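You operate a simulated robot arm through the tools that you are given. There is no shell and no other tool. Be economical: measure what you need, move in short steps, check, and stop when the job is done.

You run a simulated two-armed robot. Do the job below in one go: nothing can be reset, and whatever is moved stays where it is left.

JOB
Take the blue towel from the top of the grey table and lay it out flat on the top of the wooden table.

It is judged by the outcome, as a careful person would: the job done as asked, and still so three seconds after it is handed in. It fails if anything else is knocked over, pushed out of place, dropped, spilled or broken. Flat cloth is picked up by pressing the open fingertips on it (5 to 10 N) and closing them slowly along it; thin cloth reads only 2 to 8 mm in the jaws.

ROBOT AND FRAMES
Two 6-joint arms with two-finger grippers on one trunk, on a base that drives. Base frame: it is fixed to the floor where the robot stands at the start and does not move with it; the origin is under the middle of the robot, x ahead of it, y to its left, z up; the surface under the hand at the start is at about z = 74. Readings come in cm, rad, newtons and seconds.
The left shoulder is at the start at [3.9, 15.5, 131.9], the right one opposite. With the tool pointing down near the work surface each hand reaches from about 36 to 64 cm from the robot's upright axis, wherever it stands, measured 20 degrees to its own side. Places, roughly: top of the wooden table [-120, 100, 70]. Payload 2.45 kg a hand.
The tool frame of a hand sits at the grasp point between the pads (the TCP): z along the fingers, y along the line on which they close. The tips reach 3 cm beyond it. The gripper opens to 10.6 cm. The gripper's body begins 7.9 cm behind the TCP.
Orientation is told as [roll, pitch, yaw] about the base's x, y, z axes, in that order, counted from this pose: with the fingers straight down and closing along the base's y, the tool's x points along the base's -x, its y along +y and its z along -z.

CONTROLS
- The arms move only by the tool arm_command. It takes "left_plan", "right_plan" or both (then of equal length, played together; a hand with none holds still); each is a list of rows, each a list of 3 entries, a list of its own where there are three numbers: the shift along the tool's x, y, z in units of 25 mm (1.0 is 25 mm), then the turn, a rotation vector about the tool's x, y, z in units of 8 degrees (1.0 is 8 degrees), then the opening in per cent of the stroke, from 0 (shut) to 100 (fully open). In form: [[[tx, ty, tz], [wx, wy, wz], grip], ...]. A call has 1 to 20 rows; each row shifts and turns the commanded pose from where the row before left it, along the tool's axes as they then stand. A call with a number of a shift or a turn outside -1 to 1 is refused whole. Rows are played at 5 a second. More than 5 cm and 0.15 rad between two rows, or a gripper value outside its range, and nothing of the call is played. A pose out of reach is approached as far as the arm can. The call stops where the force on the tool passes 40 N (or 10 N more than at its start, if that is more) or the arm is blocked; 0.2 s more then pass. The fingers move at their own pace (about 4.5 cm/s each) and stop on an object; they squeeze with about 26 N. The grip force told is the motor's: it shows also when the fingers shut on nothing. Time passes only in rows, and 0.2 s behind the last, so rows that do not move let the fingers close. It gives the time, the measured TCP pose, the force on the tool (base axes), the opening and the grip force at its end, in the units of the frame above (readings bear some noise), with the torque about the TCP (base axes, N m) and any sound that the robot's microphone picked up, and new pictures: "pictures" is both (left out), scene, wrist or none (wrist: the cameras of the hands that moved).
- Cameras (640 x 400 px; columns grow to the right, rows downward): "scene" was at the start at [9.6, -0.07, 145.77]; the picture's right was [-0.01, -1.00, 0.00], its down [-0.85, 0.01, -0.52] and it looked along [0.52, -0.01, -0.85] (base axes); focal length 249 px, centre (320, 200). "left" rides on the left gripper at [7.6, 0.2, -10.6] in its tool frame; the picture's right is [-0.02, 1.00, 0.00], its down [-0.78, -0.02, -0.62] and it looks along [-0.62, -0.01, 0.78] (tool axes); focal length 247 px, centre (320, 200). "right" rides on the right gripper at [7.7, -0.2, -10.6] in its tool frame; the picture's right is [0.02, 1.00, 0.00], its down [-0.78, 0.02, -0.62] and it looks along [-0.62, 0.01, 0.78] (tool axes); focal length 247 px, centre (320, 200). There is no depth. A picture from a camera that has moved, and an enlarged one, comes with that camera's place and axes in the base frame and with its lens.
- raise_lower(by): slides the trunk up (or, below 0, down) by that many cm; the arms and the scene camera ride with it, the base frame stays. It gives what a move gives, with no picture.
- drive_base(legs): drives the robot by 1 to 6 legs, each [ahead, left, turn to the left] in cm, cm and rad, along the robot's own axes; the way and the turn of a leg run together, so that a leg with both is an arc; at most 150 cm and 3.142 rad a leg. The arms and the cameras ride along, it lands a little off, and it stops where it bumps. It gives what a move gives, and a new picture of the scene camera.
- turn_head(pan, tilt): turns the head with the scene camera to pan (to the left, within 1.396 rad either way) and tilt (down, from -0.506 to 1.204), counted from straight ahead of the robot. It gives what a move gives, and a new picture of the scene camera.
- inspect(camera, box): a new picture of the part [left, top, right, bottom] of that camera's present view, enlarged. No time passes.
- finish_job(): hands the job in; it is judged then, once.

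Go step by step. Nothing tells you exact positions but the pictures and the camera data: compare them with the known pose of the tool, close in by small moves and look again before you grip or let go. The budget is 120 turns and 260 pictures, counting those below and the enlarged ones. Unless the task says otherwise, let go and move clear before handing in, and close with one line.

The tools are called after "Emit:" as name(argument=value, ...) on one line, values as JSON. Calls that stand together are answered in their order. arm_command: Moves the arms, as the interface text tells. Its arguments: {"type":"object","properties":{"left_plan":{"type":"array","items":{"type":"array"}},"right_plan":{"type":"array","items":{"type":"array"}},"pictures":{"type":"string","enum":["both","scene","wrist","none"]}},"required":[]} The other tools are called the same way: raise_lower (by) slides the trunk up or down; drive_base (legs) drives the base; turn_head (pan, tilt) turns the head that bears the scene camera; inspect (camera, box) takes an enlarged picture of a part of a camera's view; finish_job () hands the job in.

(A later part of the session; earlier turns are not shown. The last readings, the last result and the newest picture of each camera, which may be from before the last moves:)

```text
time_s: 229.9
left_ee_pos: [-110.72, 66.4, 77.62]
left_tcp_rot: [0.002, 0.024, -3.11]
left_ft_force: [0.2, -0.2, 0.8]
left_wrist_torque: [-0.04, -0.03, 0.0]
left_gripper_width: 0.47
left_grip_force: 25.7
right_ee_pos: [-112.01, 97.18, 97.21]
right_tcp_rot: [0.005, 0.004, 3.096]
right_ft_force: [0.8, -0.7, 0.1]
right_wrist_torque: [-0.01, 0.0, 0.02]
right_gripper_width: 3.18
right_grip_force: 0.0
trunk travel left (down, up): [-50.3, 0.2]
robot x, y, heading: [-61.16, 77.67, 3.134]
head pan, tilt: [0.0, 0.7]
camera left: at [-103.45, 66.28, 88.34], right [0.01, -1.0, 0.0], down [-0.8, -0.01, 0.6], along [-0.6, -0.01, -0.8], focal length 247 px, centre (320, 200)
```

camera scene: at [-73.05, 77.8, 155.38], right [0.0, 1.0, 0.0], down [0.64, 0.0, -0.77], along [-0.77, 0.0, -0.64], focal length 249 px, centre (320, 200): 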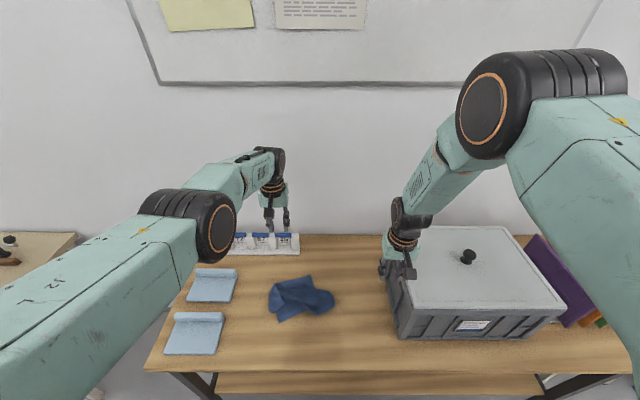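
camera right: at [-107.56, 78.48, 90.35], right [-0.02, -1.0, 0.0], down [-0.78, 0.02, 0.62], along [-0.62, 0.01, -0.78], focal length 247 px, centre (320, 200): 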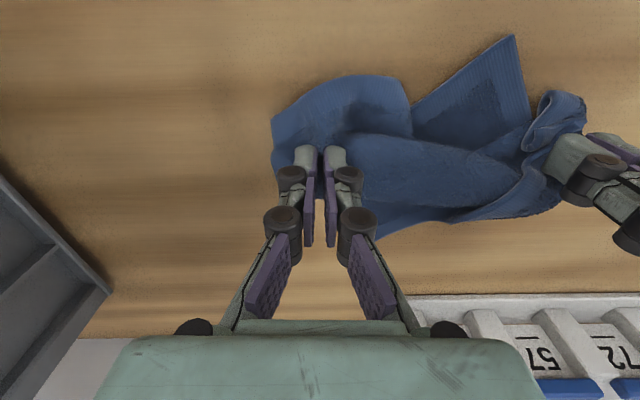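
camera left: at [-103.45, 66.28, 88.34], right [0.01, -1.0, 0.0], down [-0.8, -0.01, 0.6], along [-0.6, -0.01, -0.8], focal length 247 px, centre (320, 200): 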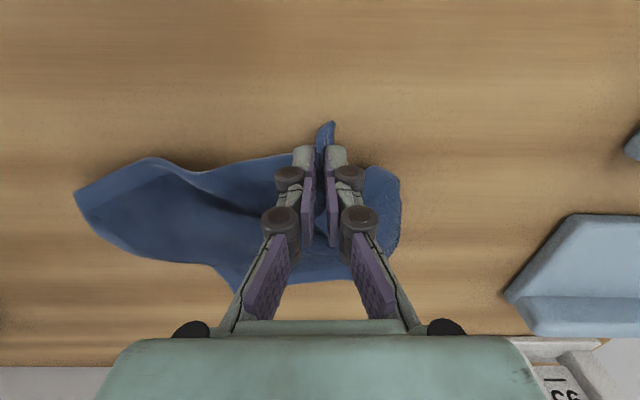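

N is gripped, and its near hem runs straight to M, so N and M are adjacent corners. I'll shift the base left with the left arm counter-moving, then pick M with the right hand.

Emit:
arm_command(left_plan=[[[0, 0, -0.8], [0, 0, 0], 0], [[0, -0.8, -0.4], [0, 0, 0], 0], [[0, -0.8, 0], [0, 0, 0], 0], [[0, -0.7, 0], [0, 0, 0], 0]], right_plan=[[[0, 0, -0.5], [0, 0, 0], 35], [[0, 0, -0.5], [0, 0, 0], 35], [[0, 0, 0], [0, 0, 0], 35], [[0, 0, 0], [0, 0, 0], 35]], pictures="none")

Emit:
drive_base(legs=[[0, 6, 0]])

Emit:
arm_command(right_plan=[[[0, 0.8, 0], [0, 0, 0], 35], [[0, 0.8, 0.5], [0, 0, 0], 35], [[0, 0.8, 1], [0, 0, 0], 35], [[0, 0.7, 1], [0, 0, 0], 35], [[0, 0, 1], [0, 0, 0], 35], [[0, 0, 1], [0, 0, 0], 35], [[0, 0, 0], [0, 0, 0], 35]], pictures="wrist")

Emit:
inspect(camera="right", box=[280, 0, 600, 200])

```text
time_s: 230.9
left_ee_pos: [-111.18, 72.13, 81.07]
left_tcp_rot: [0.002, 0.018, -3.11]
left_ft_force: [-0.1, -0.2, -0.4]
left_wrist_torque: [0.01, 0.02, 0.03]
left_gripper_width: 0.43
left_grip_force: 26.3
right_ee_pos: [-111.79, 97.27, 99.95]
right_tcp_rot: [0.004, 0.002, 3.097]
right_ft_force: [-0.7, -0.3, 0.4]
right_wrist_torque: [-0.01, -0.05, 0.02]
right_gripper_width: 3.72
right_grip_force: 0.0
trunk travel left (down, up): [-50.3, 0.2]
robot x, y, heading: [-61.37, 77.69, 3.139]
head pan, tilt: [0.0, 0.7]
```

```text
time_s: 232.4
left_ee_pos: [-111.18, 66.27, 81.03]
left_tcp_rot: [0.002, 0.019, -3.11]
left_ft_force: [0.1, -0.7, -0.2]
left_wrist_torque: [-0.01, -0.03, 0.03]
left_gripper_width: 0.41
left_grip_force: 26.0
right_ee_pos: [-112.16, 91.46, 99.69]
right_tcp_rot: [0.009, 0.003, 3.094]
right_ft_force: [0.0, 0.3, 0.2]
right_wrist_torque: [-0.01, -0.04, -0.02]
right_gripper_width: 3.7
right_grip_force: 0.1
trunk travel left (down, up): [-50.3, 0.2]
robot x, y, heading: [-61.53, 71.29, 3.138]
head pan, tilt: [0.0, 0.7]
camera scene: at [-73.25, 71.78, 155.36], right [0.0, 1.0, 0.0], down [0.65, 0.0, -0.76], along [-0.76, 0.0, -0.65], focal length 249 px, centre (320, 200)
```

scene: 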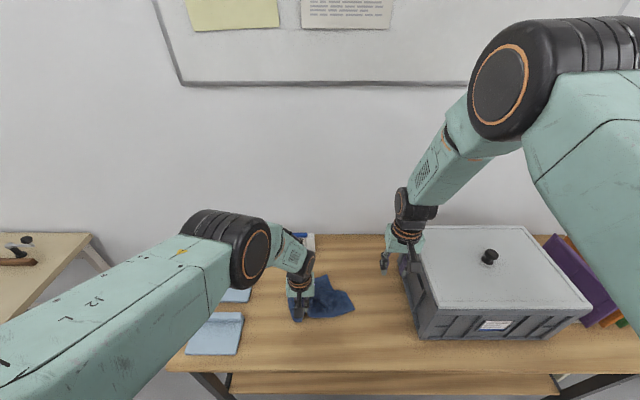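

```text
time_s: 234.0
left_ee_pos: [-111.09, 65.99, 81.09]
left_tcp_rot: [0.003, 0.018, -3.112]
left_ft_force: [0.3, 0.4, 0.2]
left_wrist_torque: [-0.02, 0.0, -0.02]
left_gripper_width: 0.43
left_grip_force: 26.3
right_ee_pos: [-112.16, 83.55, 88.8]
right_tcp_rot: [0.004, 0.002, 3.094]
right_ft_force: [0.8, -0.6, 0.4]
right_wrist_torque: [0.02, 0.0, 0.01]
right_gripper_width: 3.7
right_grip_force: 0.0
trunk travel left (down, up): [-50.3, 0.2]
robot x, y, heading: [-61.02, 71.29, 3.141]
head pan, tilt: [0.0, 0.7]
camera right: at [-104.56, 83.44, 99.39], right [-0.03, -1.0, 0.0], down [-0.78, 0.02, 0.62], along [-0.62, 0.01, -0.78], focal length 247 px, centre (320, 200)
```

right: 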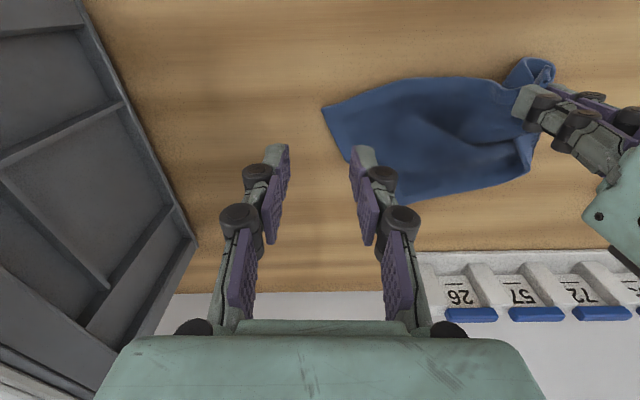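

```text
2.00 times, centred on (440, 100) of right
camera zoom: at [-104.56, 83.44, 99.39], right [-0.03, -1.0, 0.0], down [-0.78, 0.02, 0.62], along [-0.62, 0.01, -0.78], focal length 494 px, centre (80, 400)
```

zoom: 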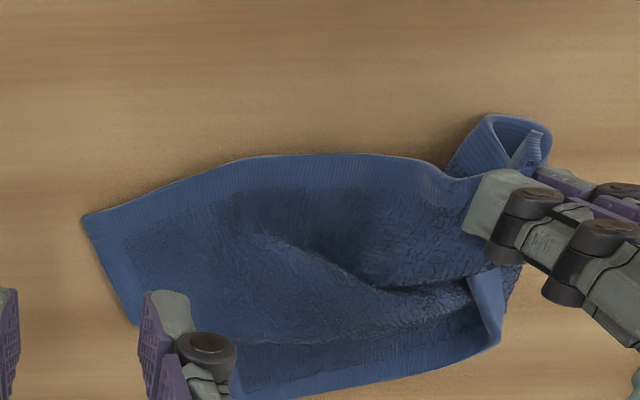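

Now it's clear: the near hem runs from N (left hand) to M, with F at far right, and the cloth is nearly all open. I'll pinch M at about (−114.2, 79.9).

Emit:
arm_command(right_plan=[[[-0.4, 0.73, 0.3], [0, 0, 0], 29], [[-0.4, 0.73, 0.7], [0, 0, 0], 29], [[0, 0, 0.9], [0, 0, 0], 29], [[0, 0, 0.9], [0, 0, 0], 29], [[0, 0, 0.9], [0, 0, 0], 29], [[0, 0, 0.6], [0, 0, 0], 29], [[0, 0, 0], [0, 0, 0], 29]], pictures="wrist")

Emit:
arm_command(right_plan=[[[0, 0, 0.12], [0, 0, 0], 29], [[0, 0, 0], [0, 0, 0], 29]], pictures="none")

```text
time_s: 235.6
left_ee_pos: [-111.13, 66.06, 81.08]
left_tcp_rot: [0.002, 0.017, -3.11]
left_ft_force: [-0.4, 0.2, 0.5]
left_wrist_torque: [-0.02, 0.02, 0.02]
left_gripper_width: 0.42
left_grip_force: 25.7
right_ee_pos: [-114.16, 79.89, 78.12]
right_tcp_rot: [0.004, 0.005, 3.094]
right_ft_force: [-0.5, 0.0, 0.0]
right_wrist_torque: [0.01, 0.02, 0.01]
right_gripper_width: 3.07
right_grip_force: 0.0
trunk travel left (down, up): [-50.3, 0.2]
robot x, y, heading: [-61.57, 71.53, 3.143]
head pan, tilt: [0.0, 0.7]
camera right: at [-106.57, 79.8, 88.76], right [-0.03, -1.0, 0.0], down [-0.79, 0.02, 0.62], along [-0.62, 0.01, -0.79], focal length 247 px, centre (320, 200)
```

right: 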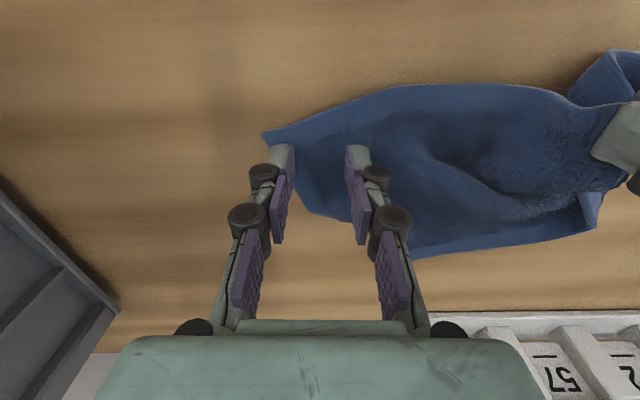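

```text
time_s: 236.2
left_ee_pos: [-111.03, 65.99, 81.04]
left_tcp_rot: [0.003, 0.018, -3.111]
left_ft_force: [-0.1, -0.2, 0.1]
left_wrist_torque: [0.0, 0.01, 0.02]
left_gripper_width: 0.39
left_grip_force: 25.9
right_ee_pos: [-114.09, 80.12, 77.88]
right_tcp_rot: [0.005, 0.001, 3.093]
right_ft_force: [0.4, 0.2, 0.6]
right_wrist_torque: [0.0, 0.04, -0.01]
right_gripper_width: 3.06
right_grip_force: 0.0
right hand out of reach, approached as far as the arm can: row 1
trunk travel left (down, up): [-50.3, 0.2]
robot x, y, heading: [-61.64, 71.47, 3.137]
head pan, tilt: [0.0, 0.7]
```

The right arm is near its reach limit here. I'll raise both hands 4 cm and lower the trunk 4 cm for margin.

Emit:
arm_command(right_plan=[[[0, 0, -0.8], [0, 0, 0], 29], [[0, 0, -0.8], [0, 0, 0], 29]], left_plan=[[[0, 0, -0.8], [0, 0, 0], 0], [[0, 0, -0.8], [0, 0, 0], 0]], pictures="none")

Emit:
raise_lower(by=-4)

Emit:
arm_command(right_plan=[[[0, 0.1, 0.08], [0, 0, 0], 29], [[0, 0, 0], [0, 0, 0], 29]], pictures="wrist")

```text
time_s: 236.8
left_ee_pos: [-111.12, 66.0, 84.99]
left_tcp_rot: [0.002, 0.015, -3.112]
left_ft_force: [0.7, 1.0, -0.5]
left_wrist_torque: [0.03, 0.03, 0.03]
left_gripper_width: 0.45
left_grip_force: 25.9
right_ee_pos: [-113.98, 80.0, 81.93]
right_tcp_rot: [0.005, 0.002, 3.094]
right_ft_force: [-0.1, -0.3, 0.0]
right_wrist_torque: [0.03, 0.02, 0.0]
right_gripper_width: 3.05
right_grip_force: 0.0
trunk travel left (down, up): [-50.3, 0.2]
robot x, y, heading: [-61.43, 71.41, 3.137]
head pan, tilt: [0.0, 0.7]
```

```text
time_s: 237.6
left_ee_pos: [-111.17, 65.93, 81.15]
left_tcp_rot: [0.002, 0.018, -3.112]
left_ft_force: [-0.7, 0.1, -0.4]
left_wrist_torque: [-0.01, -0.02, 0.03]
left_gripper_width: 0.41
left_grip_force: 26.2
right_ee_pos: [-114.27, 80.08, 78.0]
right_tcp_rot: [0.004, 0.004, 3.096]
right_ft_force: [0.3, -0.7, -0.1]
right_wrist_torque: [-0.01, 0.0, -0.01]
right_gripper_width: 3.07
right_grip_force: 0.1
trunk travel left (down, up): [-46.3, 4.2]
robot x, y, heading: [-61.13, 71.4, 3.134]
head pan, tilt: [0.0, 0.7]
```

```text
time_s: 238.2
left_ee_pos: [-111.18, 65.97, 81.13]
left_tcp_rot: [0.002, 0.018, -3.111]
left_ft_force: [0.4, 0.2, 0.5]
left_wrist_torque: [-0.02, 0.02, -0.01]
left_gripper_width: 0.41
left_grip_force: 25.8
right_ee_pos: [-114.28, 79.68, 77.87]
right_tcp_rot: [0.006, 0.002, 3.093]
right_ft_force: [-0.6, 0.2, 0.3]
right_wrist_torque: [0.01, 0.0, 0.01]
right_gripper_width: 3.06
right_grip_force: 0.0
trunk travel left (down, up): [-46.3, 4.2]
robot x, y, heading: [-61.48, 71.26, 3.137]
head pan, tilt: [0.0, 0.7]
camera right: at [-106.66, 79.61, 88.48], right [-0.03, -1.0, 0.01], down [-0.78, 0.02, 0.62], along [-0.62, 0.01, -0.78], focal length 247 px, centre (320, 200)
```

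right: 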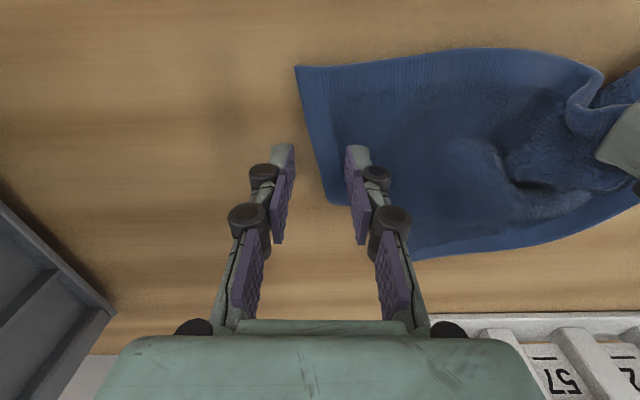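

M shifted to (−109, 80.8) as the cloth opened further. I'll re-position the right hand accordingly.

Emit:
arm_command(right_plan=[[[0, 0, -0.8], [0, 0, 0], 22], [[0.6, 0.3, 0], [0, 0, 0], 22], [[0.6, 0.3, 0], [0, 0, 0], 22], [[0, 0, 0.7], [0, 0, 0], 22], [[0, 0, 0.1], [0, 0, 0], 22], [[0, 0, 0], [0, 0, 0], 22]], pictures="wrist")

Emit:
arm_command(right_plan=[[[0, 0, 0.12], [0, 0, 0], 22], [[0, 0, 0.06], [0, 0, 0], 22], [[0, 0, 0], [0, 0, 0], 22]], pictures="none")

```text
time_s: 239.6
left_ee_pos: [-111.07, 65.86, 81.17]
left_tcp_rot: [0.002, 0.018, -3.109]
left_ft_force: [0.0, 0.2, -0.7]
left_wrist_torque: [-0.03, 0.04, 0.01]
left_gripper_width: 0.43
left_grip_force: 26.3
right_ee_pos: [-111.32, 78.1, 77.85]
right_tcp_rot: [0.006, 0.002, 3.093]
right_ft_force: [0.6, -0.4, -0.2]
right_wrist_torque: [-0.01, -0.02, 0.0]
right_gripper_width: 2.32
right_grip_force: 0.0
trunk travel left (down, up): [-46.3, 4.2]
robot x, y, heading: [-61.15, 71.31, 3.138]
head pan, tilt: [0.0, 0.7]
camera right: at [-103.72, 78.04, 88.59], right [-0.02, -1.0, 0.0], down [-0.78, 0.02, 0.62], along [-0.62, 0.01, -0.78], focal length 247 px, centre (320, 200)
```

right: 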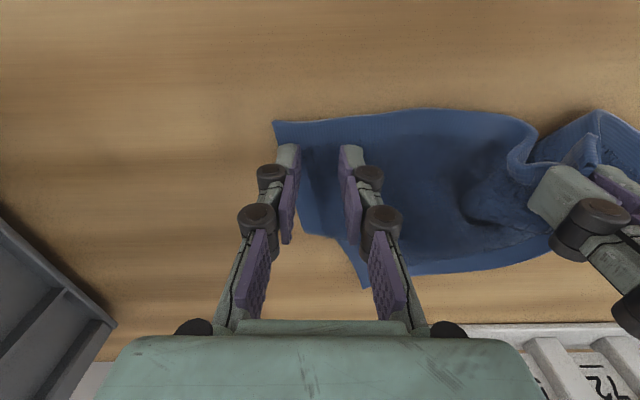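

```text
time_s: 240.4
left_ee_pos: [-111.19, 66.09, 81.14]
left_tcp_rot: [0.001, 0.016, -3.111]
left_ft_force: [-0.7, 0.4, 0.2]
left_wrist_torque: [0.01, 0.0, 0.03]
left_gripper_width: 0.43
left_grip_force: 26.0
right_ee_pos: [-111.39, 78.23, 77.39]
right_tcp_rot: [0.004, 0.001, 3.093]
right_ft_force: [0.9, 0.0, 2.1]
right_wrist_torque: [-0.01, -0.03, 0.01]
right_gripper_width: 2.32
right_grip_force: 0.1
trunk travel left (down, up): [-46.3, 4.2]
robot x, y, heading: [-61.36, 71.53, 3.138]
head pan, tilt: [0.0, 0.7]
```

Emit:
arm_command(right_plan=[[[0, 0, 0.05], [0, 0, 0], 22], [[0, 0, 0.05], [0, 0, 0], 22], [[0, 0, 0], [0, 0, 0], 22]], pictures="none")

Emit:
arm_command(right_plan=[[[0, 0, 0], [0, 0, 0], 19], [[0, 0, 0], [0, 0, 0], 16], [[0, 0, 0], [0, 0, 0], 13], [[0, 0, 0], [0, 0, 0], 10], [[0, 0, 0], [0, 0, 0], 7], [[0, 0, 0], [0, 0, 0], 4], [[0, 0, 0], [0, 0, 0], 1], [[0, 0, 0], [0, 0, 0], 0], [[0, 0, 0], [0, 0, 0], 0]], pictures="wrist")

```text
time_s: 241.2
left_ee_pos: [-111.03, 65.93, 81.18]
left_tcp_rot: [0.001, 0.015, -3.11]
left_ft_force: [-0.8, -0.1, 0.3]
left_wrist_torque: [-0.01, 0.01, 0.02]
left_gripper_width: 0.42
left_grip_force: 25.9
right_ee_pos: [-111.24, 78.11, 77.34]
right_tcp_rot: [0.006, 0.002, 3.097]
right_ft_force: [3.2, 0.7, 13.1]
right_wrist_torque: [0.05, -0.08, 0.01]
right_gripper_width: 2.38
right_grip_force: 0.4
trunk travel left (down, up): [-46.3, 4.2]
robot x, y, heading: [-61.65, 71.63, 3.137]
head pan, tilt: [0.0, 0.7]
```

```text
time_s: 243.2
left_ee_pos: [-111.06, 66.09, 81.21]
left_tcp_rot: [0.001, 0.016, -3.111]
left_ft_force: [-0.6, 0.0, -0.2]
left_wrist_torque: [0.01, -0.01, 0.01]
left_gripper_width: 0.43
left_grip_force: 26.5
right_ee_pos: [-111.3, 78.15, 77.05]
right_tcp_rot: [0.006, 0.001, 3.095]
right_ft_force: [-0.2, -0.5, 7.7]
right_wrist_torque: [-0.03, -0.01, 0.03]
right_gripper_width: 0.0
right_grip_force: 25.8
trunk travel left (down, up): [-46.3, 4.2]
robot x, y, heading: [-61.55, 71.28, 3.135]
head pan, tilt: [0.0, 0.7]
camera right: at [-103.72, 78.03, 87.86], right [-0.02, -1.0, 0.0], down [-0.78, 0.02, 0.62], along [-0.62, 0.01, -0.78], focal length 247 px, centre (320, 200)
```

right: 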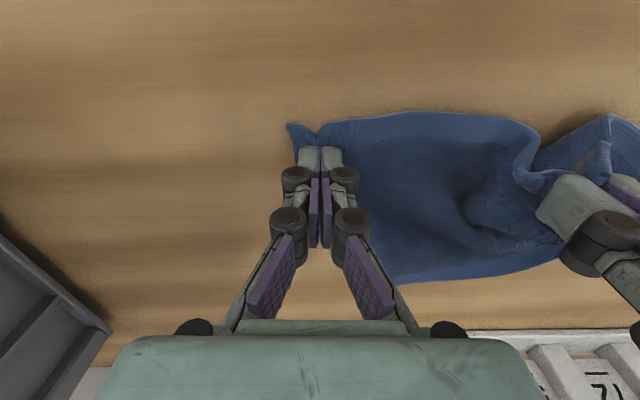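

The pinch slipped because it was too narrow. I'll retry a little further in with a wider opening.

Emit:
arm_command(right_plan=[[[0, 0, -0.5], [0, 0, 0], 0], [[0, 0, 0], [0, 0, 0], 33], [[-0.2, 0.25, 0], [0, 0, 0], 33], [[0, 0, 0], [0, 0, 0], 33], [[0, 0, 0.4], [0, 0, 0], 33], [[0, 0, 0.1], [0, 0, 0], 33], [[0, 0, 0.02], [0, 0, 0], 33], [[0, 0, 0], [0, 0, 0], 33]], pictures="wrist")

Emit:
arm_command(right_plan=[[[0, 0, 0], [0, 0, 0], 30], [[0, 0, 0], [0, 0, 0], 27], [[0, 0, 0], [0, 0, 0], 24], [[0, 0, 0], [0, 0, 0], 21], [[0, 0, 0], [0, 0, 0], 18], [[0, 0, 0], [0, 0, 0], 15], [[0, 0, 0], [0, 0, 0], 12], [[0, 0, 0], [0, 0, 0], 9], [[0, 0, 0], [0, 0, 0], 6], [[0, 0, 0], [0, 0, 0], 3], [[0, 0, 0], [0, 0, 0], 0], [[0, 0, 0], [0, 0, 0], 0]], pictures="wrist")

```text
time_s: 245.0
left_ee_pos: [-110.99, 65.98, 81.22]
left_tcp_rot: [0.002, 0.015, -3.111]
left_ft_force: [0.1, 0.1, -0.3]
left_wrist_torque: [0.0, 0.01, 0.02]
left_gripper_width: 0.43
left_grip_force: 25.8
right_ee_pos: [-111.93, 77.59, 77.16]
right_tcp_rot: [0.005, -0.001, 3.094]
right_ft_force: [-1.8, 0.9, 15.2]
right_wrist_torque: [0.15, 0.02, 0.04]
right_gripper_width: 3.58
right_grip_force: 0.7
trunk travel left (down, up): [-46.3, 4.2]
robot x, y, heading: [-61.29, 71.41, 3.137]
head pan, tilt: [0.0, 0.7]
camera right: at [-104.29, 77.46, 87.88], right [-0.02, -1.0, 0.01], down [-0.78, 0.02, 0.62], along [-0.62, 0.01, -0.78], focal length 247 px, centre (320, 200)
```

right: 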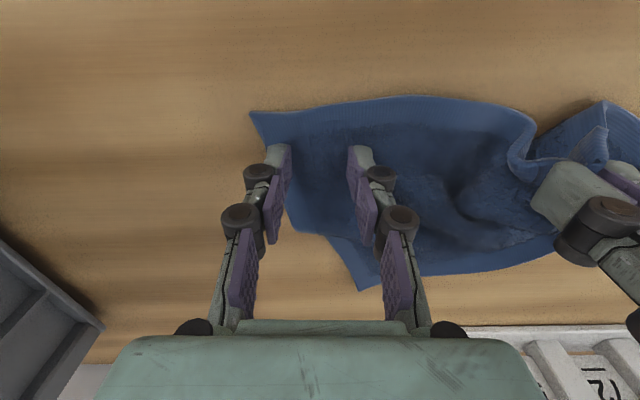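

```text
time_s: 247.6
left_ee_pos: [-111.03, 65.95, 81.13]
left_tcp_rot: [0.001, 0.016, -3.112]
left_ft_force: [-0.2, -0.3, 0.5]
left_wrist_torque: [-0.03, 0.01, 0.0]
left_gripper_width: 0.45
left_grip_force: 25.8
right_ee_pos: [-111.67, 77.51, 77.16]
right_tcp_rot: [0.006, 0.003, 3.098]
right_ft_force: [0.5, 0.1, 18.7]
right_wrist_torque: [0.03, 0.01, 0.06]
right_gripper_width: 0.43
right_grip_force: 26.3
trunk travel left (down, up): [-46.3, 4.2]
robot x, y, heading: [-61.21, 71.47, 3.138]
head pan, tilt: [0.0, 0.7]
camera right: at [-104.15, 77.42, 87.81], right [-0.02, -1.0, 0.0], down [-0.78, 0.02, 0.62], along [-0.62, 0.01, -0.78], focal length 247 px, centre (320, 200)
```

right: 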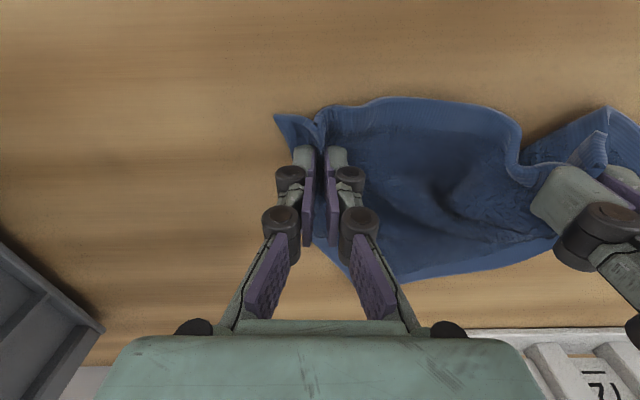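

Both adjacent corners, N and M, are held now. I'll lift them together, moving far and spreading slightly, so the towel hangs open.

Emit:
arm_command(right_plan=[[[0, 0, -0.8], [0, 0, 0], 0], [[0, -0.1, -0.8], [0, 0, 0], 0], [[-0.4, -0.1, -0.9], [0, 0, 0], 0], [[-0.4, -0.1, -0.9], [0, 0, 0], 0], [[-0.4, -0.1, -0.9], [0, 0, 0], 0], [[-0.4, -0.1, -0.9], [0, 0, 0], 0], [[-0.4, -0.1, -0.9], [0, 0, 0], 0], [[-0.4, -0.1, -0.9], [0, 0, 0], 0], [[-0.4, 0, -0.9], [0, 0, 0], 0], [[-0.4, 0, -0.9], [0, 0, 0], 0], [[-0.4, 0, -0.9], [0, 0, 0], 0], [[0, 0, 0], [0, 0, 0], 0], [[0, 0, 0], [0, 0, 0], 0]], left_plan=[[[0, 0, 0], [0, 0, 0], 0], [[0, 0.1, 0], [0, 0, 0], 0], [[-0.4, 0.1, -0.9], [0, 0, 0], 0], [[-0.4, 0.1, -0.9], [0, 0, 0], 0], [[-0.4, 0.1, -0.9], [0, 0, 0], 0], [[-0.4, 0.1, -0.9], [0, 0, 0], 0], [[-0.4, 0.1, -0.9], [0, 0, 0], 0], [[-0.4, 0.1, -0.9], [0, 0, 0], 0], [[-0.4, 0, -0.9], [0, 0, 0], 0], [[-0.4, 0, -0.9], [0, 0, 0], 0], [[-0.4, 0, -0.9], [0, 0, 0], 0], [[0, 0, 0], [0, 0, 0], 0], [[0, 0, 0], [0, 0, 0], 0]])

Emit:
inspect(camera="scene", box=[240, 190, 420, 320])

```text
time_s: 250.4
left_ee_pos: [-120.37, 64.02, 101.22]
left_tcp_rot: [0.002, 0.017, -3.109]
left_ft_force: [1.1, 0.7, 0.2]
left_wrist_torque: [0.03, 0.04, -0.02]
left_gripper_width: 0.45
left_grip_force: 25.6
right_ee_pos: [-120.71, 79.86, 101.38]
right_tcp_rot: [0.005, 0.002, 3.094]
right_ft_force: [0.5, -0.1, 0.6]
right_wrist_torque: [0.0, 0.01, 0.02]
right_gripper_width: 0.41
right_grip_force: 25.7
trunk travel left (down, up): [-46.3, 4.2]
robot x, y, heading: [-61.14, 71.65, 3.139]
head pan, tilt: [0.0, 0.7]
camera scene: at [-73.04, 71.48, 151.49], right [0.0, 1.0, 0.0], down [0.64, 0.0, -0.77], along [-0.77, 0.0, -0.64], focal length 249 px, centre (320, 200)
camera right: at [-113.18, 79.69, 112.02], right [-0.03, -1.0, 0.01], down [-0.78, 0.02, 0.62], along [-0.62, 0.01, -0.78], focal length 247 px, centre (320, 200)
camera left: at [-113.12, 63.95, 111.79], right [0.01, -1.0, 0.0], down [-0.79, -0.01, 0.61], along [-0.61, -0.01, -0.79], focal length 247 px, centre (320, 200)
```

scene: 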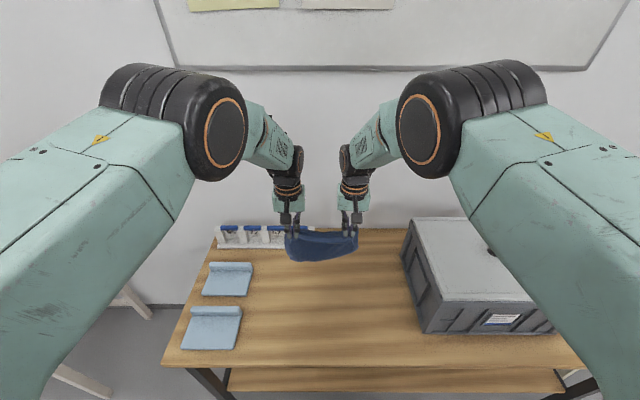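
right: 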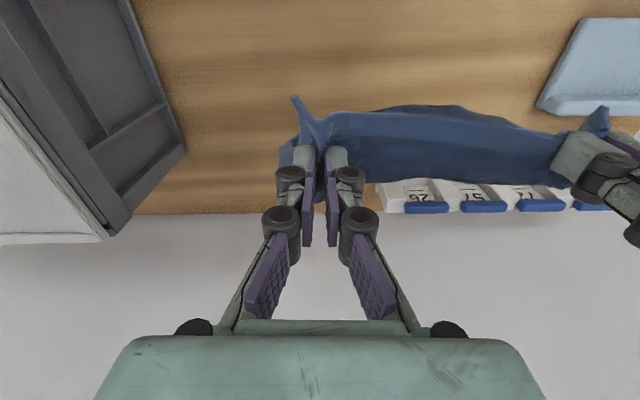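
left: 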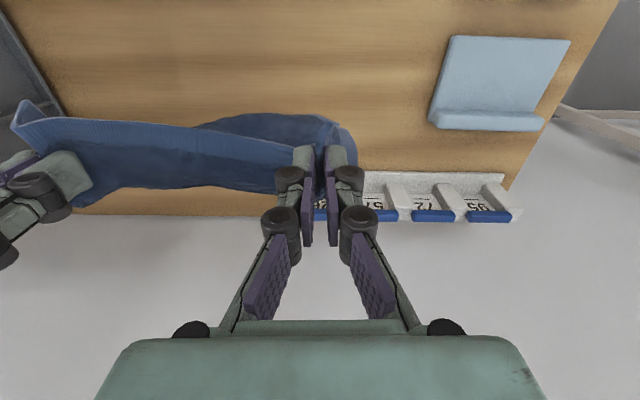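

```text
3.08 times, centred on (330, 255) of scene
camera zoom: at [-73.04, 71.48, 151.49], right [0.0, 1.0, 0.0], down [0.64, 0.0, -0.77], along [-0.77, 0.0, -0.64], focal length 766 px, centre (289, 31)
```

zoom: 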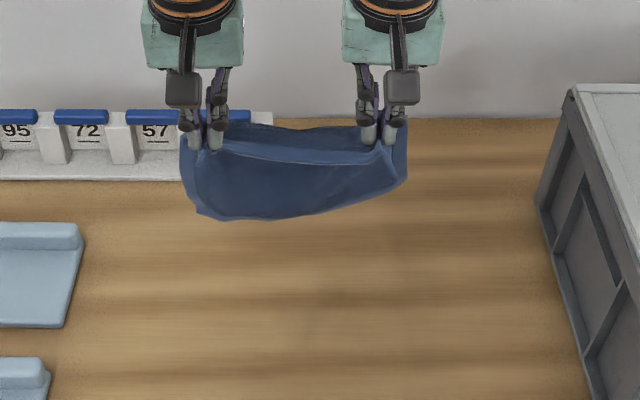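

Excellent: the towel now hangs as an open sheet from its N–M edge. I'll lower it along an arc toward the robot so the far edge touches first and the sheet lays down flat.

Emit:
arm_command(right_plan=[[[0, 0, 0.6], [0, 0, 0], 0], [[0.5, 0, 0.3], [0, 0, 0], 0], [[0.7, 0, 0.3], [0, 0, 0], 0], [[0.8, 0, 0.5], [0, 0, 0], 0], [[0.9, 0, 0.6], [0, 0, 0], 0], [[0.9, 0, 0.7], [0, 0, 0], 0], [[0.8, 0, 0.8], [0, 0, 0], 0], [[0.8, 0, 0.9], [0, 0, 0], 0], [[0.7, 0, 0.9], [0, 0, 0], 0], [[0.6, 0, 1], [0, 0, 0], 0], [[0.4, 0, 1], [0, 0, 0], 0], [[0.3, 0, 0.9], [0, 0, 0], 0], [[0.1, 0, 0.4], [0, 0, 0], 0], [[0, 0, 0], [0, 0, 0], 0]], left_plan=[[[0, 0, 0.6], [0, 0, 0], 0], [[0.5, 0, 0.3], [0, 0, 0], 0], [[0.7, 0, 0.3], [0, 0, 0], 0], [[0.8, 0, 0.5], [0, 0, 0], 0], [[0.9, 0, 0.6], [0, 0, 0], 0], [[0.9, 0, 0.7], [0, 0, 0], 0], [[0.8, 0, 0.8], [0, 0, 0], 0], [[0.8, 0, 0.9], [0, 0, 0], 0], [[0.7, 0, 0.9], [0, 0, 0], 0], [[0.6, 0, 1], [0, 0, 0], 0], [[0.4, 0, 1], [0, 0, 0], 0], [[0.3, 0, 0.9], [0, 0, 0], 0], [[0.1, 0, 0.4], [0, 0, 0], 0], [[0, 0, 0], [0, 0, 0], 0]])

Emit:
inspect(camera="scene", box=[240, 230, 420, 360])

```text
time_s: 253.4
left_ee_pos: [-101.72, 63.93, 78.91]
left_tcp_rot: [0.002, 0.018, -3.108]
left_ft_force: [0.2, -1.0, 0.4]
left_wrist_torque: [0.0, 0.0, 0.0]
left_gripper_width: 0.45
left_grip_force: 26.0
left hand out of reach, approached as far as the arm can: row 8, 9
right_ee_pos: [-102.0, 78.95, 79.02]
right_tcp_rot: [0.006, 0.004, 3.092]
right_ft_force: [0.5, -0.3, -0.6]
right_wrist_torque: [0.04, -0.01, 0.02]
right_gripper_width: 0.41
right_grip_force: 25.8
right hand out of reach, approached as far as the arm can: row 10
trunk travel left (down, up): [-46.3, 4.2]
robot x, y, heading: [-61.33, 71.4, 3.136]
head pan, tilt: [0.0, 0.7]
camera scene: at [-73.1, 71.41, 151.49], right [0.0, 1.0, 0.0], down [0.64, 0.0, -0.76], along [-0.76, 0.0, -0.64], focal length 249 px, centre (320, 200)
camera right: at [-94.49, 78.91, 89.72], right [-0.03, -1.0, 0.01], down [-0.78, 0.02, 0.62], along [-0.62, 0.01, -0.79], focal length 247 px, centre (320, 200)
camera left: at [-94.36, 63.88, 89.49], right [0.01, -1.0, 0.0], down [-0.79, -0.01, 0.61], along [-0.61, -0.01, -0.79], focal length 247 px, centre (320, 200)
```

scene: 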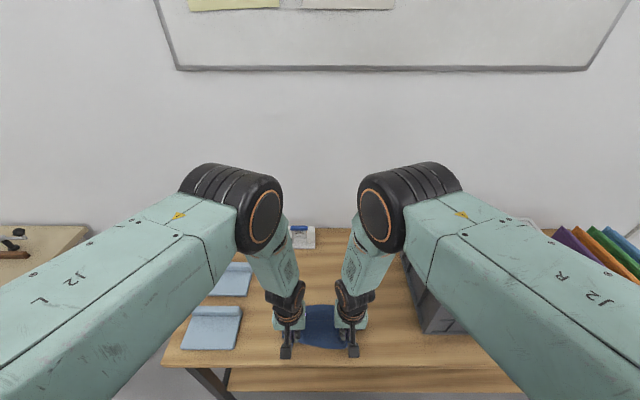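
right: 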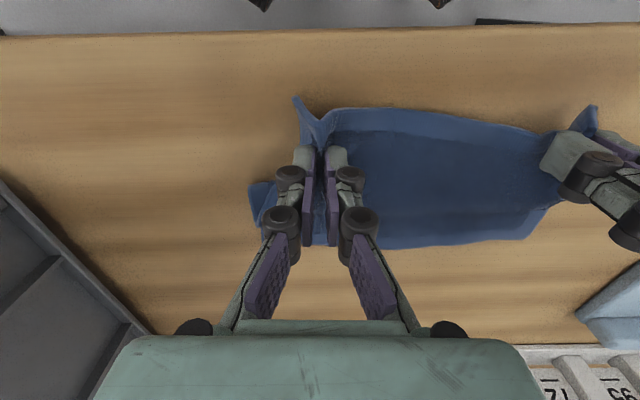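
left: 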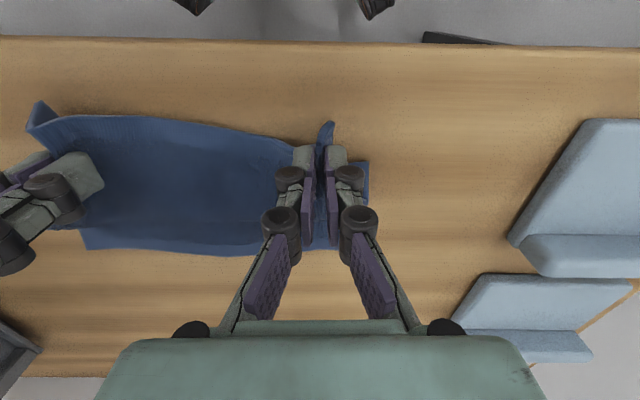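

```text
3.08 times, centred on (330, 295) of scene
camera zoom: at [-73.1, 71.41, 151.49], right [0.0, 1.0, 0.0], down [0.64, 0.0, -0.76], along [-0.76, 0.0, -0.64], focal length 766 px, centre (289, -92)
```

zoom: 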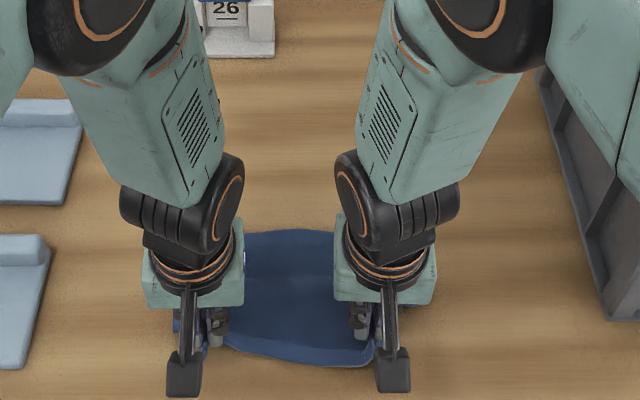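

It lies as a smooth sheet, but only about 12 cm deep, so part must be folded under. I'll release both hands, rise clear, and inspect.

Emit:
arm_command(right_plan=[[[0, 0, 0.4], [0, 0, 0], 0], [[0, 0, 0], [0, 0, 0], 35], [[0, 0, 0], [0, 0, 0], 35], [[0, 0, -0.6], [0, 0, 0], 35], [[0, -0.2, -1], [0, 0, 0], 35], [[0, -0.6, -1], [0, 0, 0], 35], [[0, -0.6, -1], [0, 0, 0], 35], [[0, -0.6, -1], [0, 0, 0], 35], [[-0.3, -0.6, -1], [0, 0, 0], 35], [[-0.3, -0.5, -1], [0, 0, 0], 35], [[0, 0, -1], [0, 0, 0], 35]], left_plan=[[[0, 0, 0.4], [0, 0, 0], 0], [[0, 0, 0], [0, 0, 0], 35], [[0, 0, 0], [0, 0, 0], 35], [[0, 0, -0.6], [0, 0, 0], 35], [[0, 0.2, -1], [0, 0, 0], 35], [[0, 0.6, -1], [0, 0, 0], 35], [[0, 0.6, -1], [0, 0, 0], 35], [[0, 0.6, -1], [0, 0, 0], 35], [[-0.3, 0.6, -1], [0, 0, 0], 35], [[-0.3, 0.5, -1], [0, 0, 0], 35], [[0, 0, -1], [0, 0, 0], 35]], pictures="wrist")

Emit:
inspect(camera="scene", box=[260, 280, 380, 360])

```text
time_s: 255.8
left_ee_pos: [-103.14, 56.14, 97.03]
left_tcp_rot: [0.002, 0.015, -3.11]
left_ft_force: [0.4, 0.8, 0.5]
left_wrist_torque: [0.02, 0.0, -0.04]
left_gripper_width: 3.7
left_grip_force: 0.0
right_ee_pos: [-103.07, 87.18, 97.19]
right_tcp_rot: [0.006, 0.001, 3.095]
right_ft_force: [-0.4, 0.1, -1.5]
right_wrist_torque: [-0.01, 0.0, 0.01]
right_gripper_width: 3.7
right_grip_force: 0.1
trunk travel left (down, up): [-46.3, 4.2]
robot x, y, heading: [-61.76, 71.09, 3.134]
head pan, tilt: [0.0, 0.7]
camera right: at [-95.62, 86.99, 107.94], right [-0.02, -1.0, 0.0], down [-0.78, 0.02, 0.62], along [-0.62, 0.01, -0.78], focal length 247 px, centre (320, 200)
camera left: at [-95.89, 56.06, 107.67], right [0.01, -1.0, 0.0], down [-0.79, -0.01, 0.61], along [-0.61, -0.01, -0.79], focal length 247 px, centre (320, 200)
```

right: 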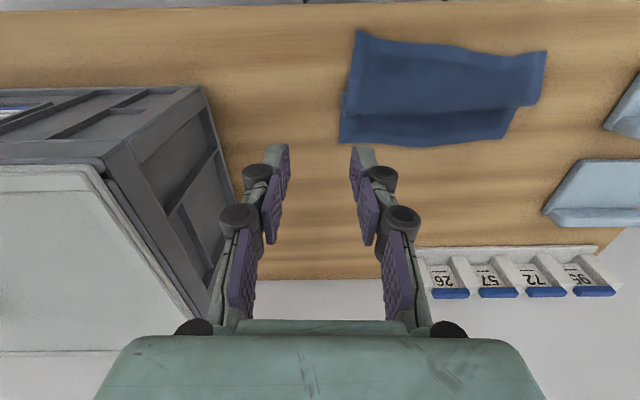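
left: 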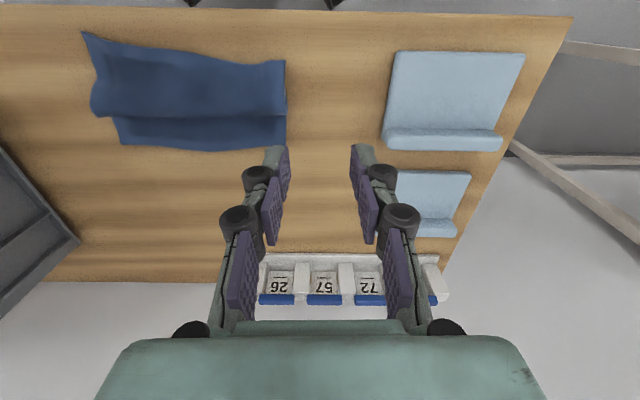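

```text
5.00 times, centred on (320, 320) of scene
camera zoom: at [-72.85, 71.42, 151.5], right [0.0, 1.0, 0.0], down [0.64, 0.0, -0.77], along [-0.77, 0.0, -0.64], focal length 1244 px, centre (320, -400)
```

zoom: 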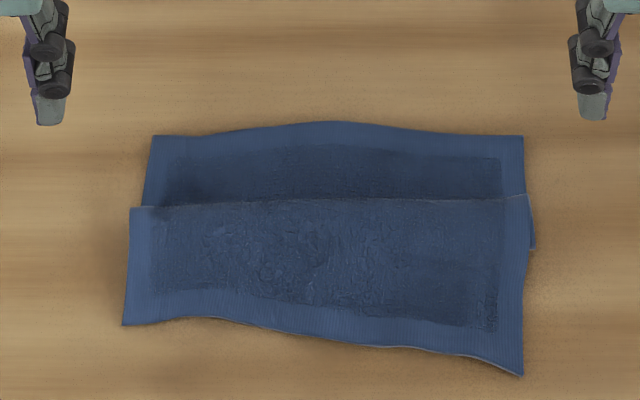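

This is now a neat full-width towel with just one overlap (a pleat) across the middle: the far strip (x −107.5 to −112) slides under the near part. I'll press closed fingertips on the far strip with both hands and drag it about 9 cm away to open the pleat.

Emit:
raise_lower(by=-4)

Emit:
arm_command(left_plan=[[[-0.5, -0.6, 0], [0, 0, 0], 0], [[-0.5, -0.6, 0.3], [0, 0, 0], 0], [[-0.6, -0.7, 0.7], [0, 0, 0], 0], [[-0.6, -0.7, 0.8], [0, 0, 0], 0], [[-0.5, -0.55, 0.9], [0, 0, 0], 0], [[0, 0, 1], [0, 0, 0], 0], [[0, 0, 1], [0, 0, 0], 0], [[0, 0, 0.8], [0, 0, 0], 0], [[0, 0, 0], [0, 0, 0], 0]], right_plan=[[[-0.5, 0.5, 0], [0, 0, 0], 0], [[-0.5, 0.5, 0.3], [0, 0, 0], 0], [[-0.6, 0.6, 0.7], [0, 0, 0], 0], [[-0.6, 0.6, 0.8], [0, 0, 0], 0], [[-0.5, 0.5, 0.9], [0, 0, 0], 0], [[0, 0, 1], [0, 0, 0], 0], [[0, 0, 1], [0, 0, 0], 0], [[0, 0, 0.8], [0, 0, 0], 0], [[0, 0, 0], [0, 0, 0], 0]], pictures="wrist")

```text
time_s: 256.6
left_ee_pos: [-103.26, 56.0, 92.92]
left_tcp_rot: [0.003, 0.018, -3.11]
left_ft_force: [-0.5, -0.5, 0.7]
left_wrist_torque: [0.0, -0.02, 0.01]
left_gripper_width: 3.72
left_grip_force: 0.0
right_ee_pos: [-103.16, 87.12, 93.06]
right_tcp_rot: [0.007, 0.001, 3.096]
right_ft_force: [1.2, -0.6, -0.4]
right_wrist_torque: [0.01, -0.02, 0.03]
right_gripper_width: 3.72
right_grip_force: 0.0
trunk travel left (down, up): [-42.3, 8.2]
robot x, y, heading: [-61.46, 71.42, 3.139]
head pan, tilt: [0.0, 0.7]
```

```text
time_s: 258.6
left_ee_pos: [-109.88, 63.67, 79.14]
left_tcp_rot: [0.002, 0.016, -3.111]
left_ft_force: [0.7, -0.3, 0.5]
left_wrist_torque: [0.01, 0.02, 0.02]
left_gripper_width: 0.0
left_grip_force: 25.5
right_ee_pos: [-110.35, 80.52, 79.38]
right_tcp_rot: [0.006, 0.002, 3.094]
right_ft_force: [-0.5, -0.6, 0.5]
right_wrist_torque: [-0.03, 0.0, 0.03]
right_gripper_width: 0.0
right_grip_force: 25.9
trunk travel left (down, up): [-42.3, 8.2]
robot x, y, heading: [-61.5, 71.31, 3.138]
head pan, tilt: [0.0, 0.7]
camera right: at [-102.7, 80.36, 90.12], right [-0.02, -1.0, 0.0], down [-0.78, 0.02, 0.62], along [-0.62, 0.01, -0.78], focal length 247 px, centre (320, 200)
camera left: at [-102.65, 63.6, 89.75], right [0.01, -1.0, 0.0], down [-0.79, -0.01, 0.61], along [-0.61, -0.01, -0.79], focal length 247 px, centre (320, 200)
```

right: 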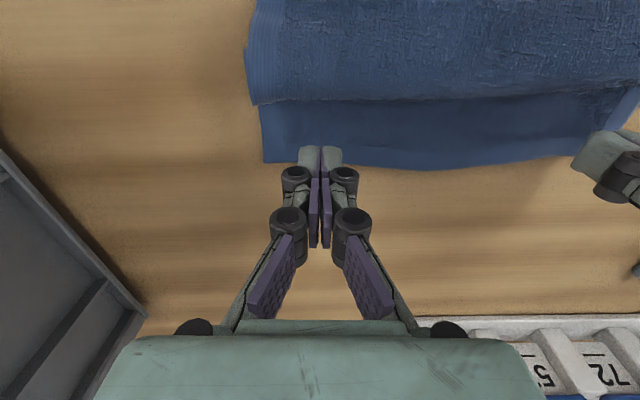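
left: 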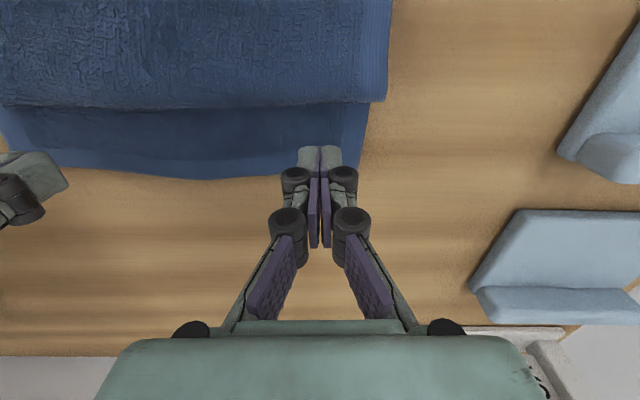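

Emit:
arm_command(left_plan=[[[0.15, 0, 0.3], [0, 0, 0], 0], [[0, 0, 0.3], [0, 0, 0], 0], [[0, 0, 0.1], [0, 0, 0], 0], [[0, 0, 0], [0, 0, 0], 0]], right_plan=[[[0.3, 0, 0.4], [0, 0, 0], 0], [[0, 0, 0.3], [0, 0, 0], 0], [[0, 0, 0.1], [0, 0, 0], 0], [[0, 0, 0], [0, 0, 0], 0]], pictures="none")

Emit:
arm_command(left_plan=[[[0, 0, 0.06], [0, 0, 0], 0], [[0, 0, 0], [0, 0, 0], 0]], right_plan=[[[0, 0, 0.06], [0, 0, 0], 0], [[0, 0, 0], [0, 0, 0], 0]], pictures="none")

```text
time_s: 259.6
left_ee_pos: [-109.78, 63.85, 77.17]
left_tcp_rot: [0.001, 0.019, -3.111]
left_ft_force: [0.3, 0.9, 2.0]
left_wrist_torque: [0.01, -0.03, 0.04]
left_gripper_width: 0.03
left_grip_force: 26.1
right_ee_pos: [-109.6, 80.54, 77.46]
right_tcp_rot: [0.006, 0.004, 3.095]
right_ft_force: [0.9, -1.1, 0.5]
right_wrist_torque: [0.01, 0.01, 0.03]
right_gripper_width: 0.0
right_grip_force: 25.7
trunk travel left (down, up): [-42.3, 8.2]
robot x, y, heading: [-61.39, 71.56, 3.139]
head pan, tilt: [0.0, 0.7]
```

```text
time_s: 260.2
left_ee_pos: [-109.76, 63.67, 76.99]
left_tcp_rot: [0.002, 0.018, -3.11]
left_ft_force: [-0.3, 0.6, 4.8]
left_wrist_torque: [0.03, 0.02, -0.02]
left_gripper_width: 0.0
left_grip_force: 25.7
right_ee_pos: [-109.59, 80.48, 77.39]
right_tcp_rot: [0.004, 0.002, 3.095]
right_ft_force: [-0.7, 0.2, 0.0]
right_wrist_torque: [0.0, -0.01, 0.0]
right_gripper_width: 0.0
right_grip_force: 26.0
trunk travel left (down, up): [-42.3, 8.2]
robot x, y, heading: [-61.4, 71.32, 3.135]
head pan, tilt: [0.0, 0.7]
```

Emit:
arm_command(left_plan=[[[0, 0, 0.02], [0, 0, 0], 0], [[0, 0, 0], [0, 0, 0], 0]], right_plan=[[[0, 0, 0.16], [0, 0, 0], 0], [[0, 0, 0], [0, 0, 0], 0]], pictures="none")

Emit:
arm_command(left_plan=[[[-0.3, 0, 0], [0, 0, 0], 0], [[-0.3, 0, 0], [0, 0, 0], 0], [[-0.3, 0, 0], [0, 0, 0], 0], [[-0.3, 0, 0], [0, 0, 0], 0]], right_plan=[[[-0.3, 0, 0], [0, 0, 0], 0], [[-0.3, 0, 0], [0, 0, 0], 0], [[-0.3, 0, 0], [0, 0, 0], 0], [[-0.3, 0, 0], [0, 0, 0], 0]], pictures="wrist")

```text
time_s: 260.8
left_ee_pos: [-109.65, 63.7, 77.16]
left_tcp_rot: [0.002, 0.017, -3.11]
left_ft_force: [-0.6, 0.5, 6.3]
left_wrist_torque: [0.01, 0.0, 0.01]
left_gripper_width: 0.0
left_grip_force: 26.0
right_ee_pos: [-109.74, 80.62, 77.01]
right_tcp_rot: [0.006, -0.002, 3.094]
right_ft_force: [2.4, 2.4, 21.9]
right_wrist_torque: [0.08, -0.06, 0.02]
right_gripper_width: 0.02
right_grip_force: 26.3
trunk travel left (down, up): [-42.3, 8.2]
robot x, y, heading: [-61.35, 71.22, 3.137]
head pan, tilt: [0.0, 0.7]
```

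```text
time_s: 261.8
left_ee_pos: [-112.66, 63.7, 77.08]
left_tcp_rot: [0.003, 0.016, -3.109]
left_ft_force: [0.8, 1.4, 1.8]
left_wrist_torque: [-0.02, -0.04, 0.03]
left_gripper_width: 0.0
left_grip_force: 26.0
right_ee_pos: [-112.65, 80.6, 77.07]
right_tcp_rot: [0.006, -0.001, 3.096]
right_ft_force: [10.1, -0.5, 32.5]
right_wrist_torque: [-0.02, -0.25, -0.02]
right_gripper_width: 0.0
right_grip_force: 26.2
trunk travel left (down, up): [-42.3, 8.2]
robot x, y, heading: [-61.37, 71.58, 3.139]
head pan, tilt: [0.0, 0.7]
camera right: at [-105.03, 80.44, 87.68], right [-0.02, -1.0, 0.0], down [-0.78, 0.02, 0.62], along [-0.62, 0.01, -0.78], focal length 247 px, centre (320, 200)
camera left: at [-105.37, 63.63, 87.79], right [0.01, -1.0, 0.0], down [-0.79, -0.01, 0.61], along [-0.61, -0.01, -0.79], focal length 247 px, centre (320, 200)
```

right: 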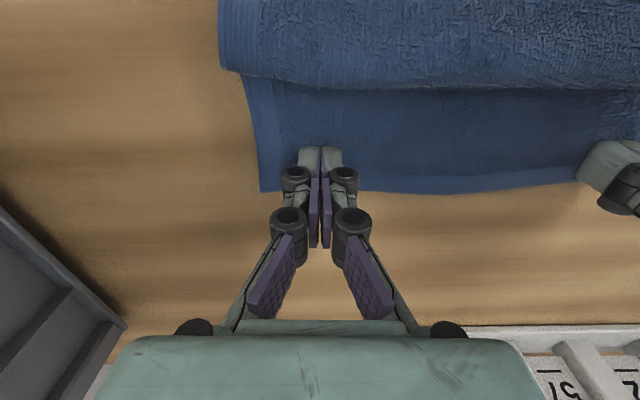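
left: 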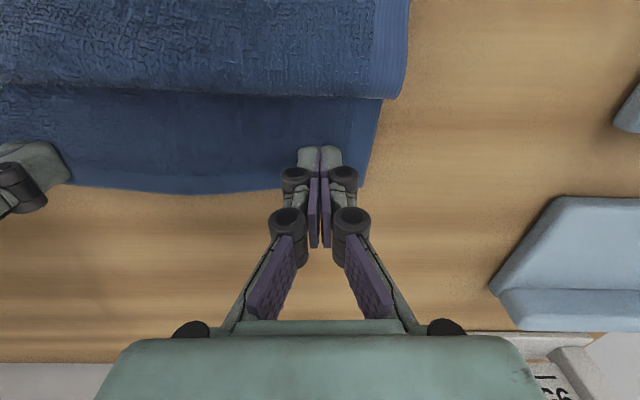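

It works: the strip is sliding out. I'll balance the pressures and continue.

Emit:
arm_command(left_plan=[[[0, 0, 0.06], [0, 0, 0], 0], [[-0.3, 0, 0.01], [0, 0, 0], 0], [[-0.3, 0, 0.01], [0, 0, 0], 0], [[-0.3, 0, 0.01], [0, 0, 0], 0], [[-0.3, 0, 0.01], [0, 0, 0], 0]], right_plan=[[[0, 0, -0.06], [0, 0, 0], 0], [[-0.3, 0, -0.01], [0, 0, 0], 0], [[-0.3, 0, -0.01], [0, 0, 0], 0], [[-0.3, 0, -0.01], [0, 0, 0], 0], [[-0.3, 0, -0.01], [0, 0, 0], 0]], pictures="wrist")

```text
time_s: 263.0
left_ee_pos: [-115.7, 63.65, 77.09]
left_tcp_rot: [0.001, 0.014, -3.109]
left_ft_force: [6.9, 3.0, 20.4]
left_wrist_torque: [0.1, -0.16, -0.02]
left_gripper_width: 0.0
left_grip_force: 26.3
right_ee_pos: [-115.46, 80.7, 77.11]
right_tcp_rot: [0.006, 0.0, 3.097]
right_ft_force: [1.2, -3.6, 5.1]
right_wrist_torque: [-0.09, -0.02, 0.01]
right_gripper_width: 0.0
right_grip_force: 26.0
trunk travel left (down, up): [-42.3, 8.2]
robot x, y, heading: [-60.88, 71.38, 3.137]
head pan, tilt: [0.0, 0.7]
camera right: at [-107.87, 80.68, 87.78], right [-0.02, -1.0, 0.01], down [-0.78, 0.02, 0.62], along [-0.62, 0.01, -0.78], focal length 247 px, centre (320, 200)
camera left: at [-108.3, 63.59, 87.63], right [0.01, -1.0, 0.0], down [-0.79, -0.01, 0.61], along [-0.61, -0.01, -0.79], focal length 247 px, centre (320, 200)
```

right: 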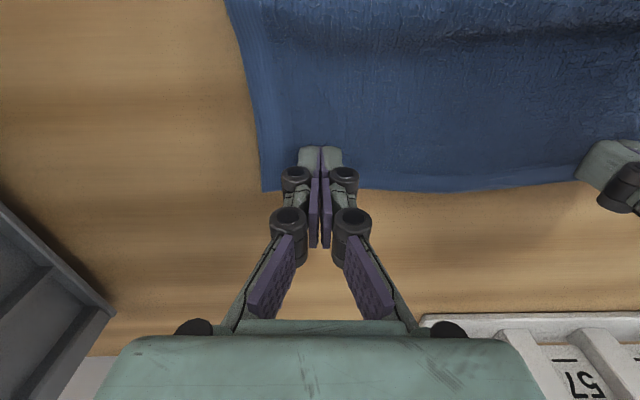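
left: 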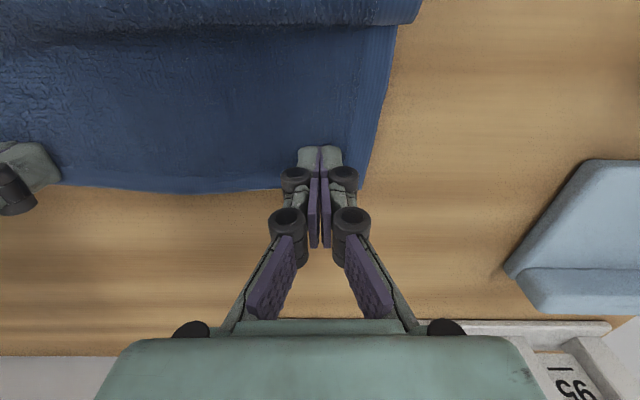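

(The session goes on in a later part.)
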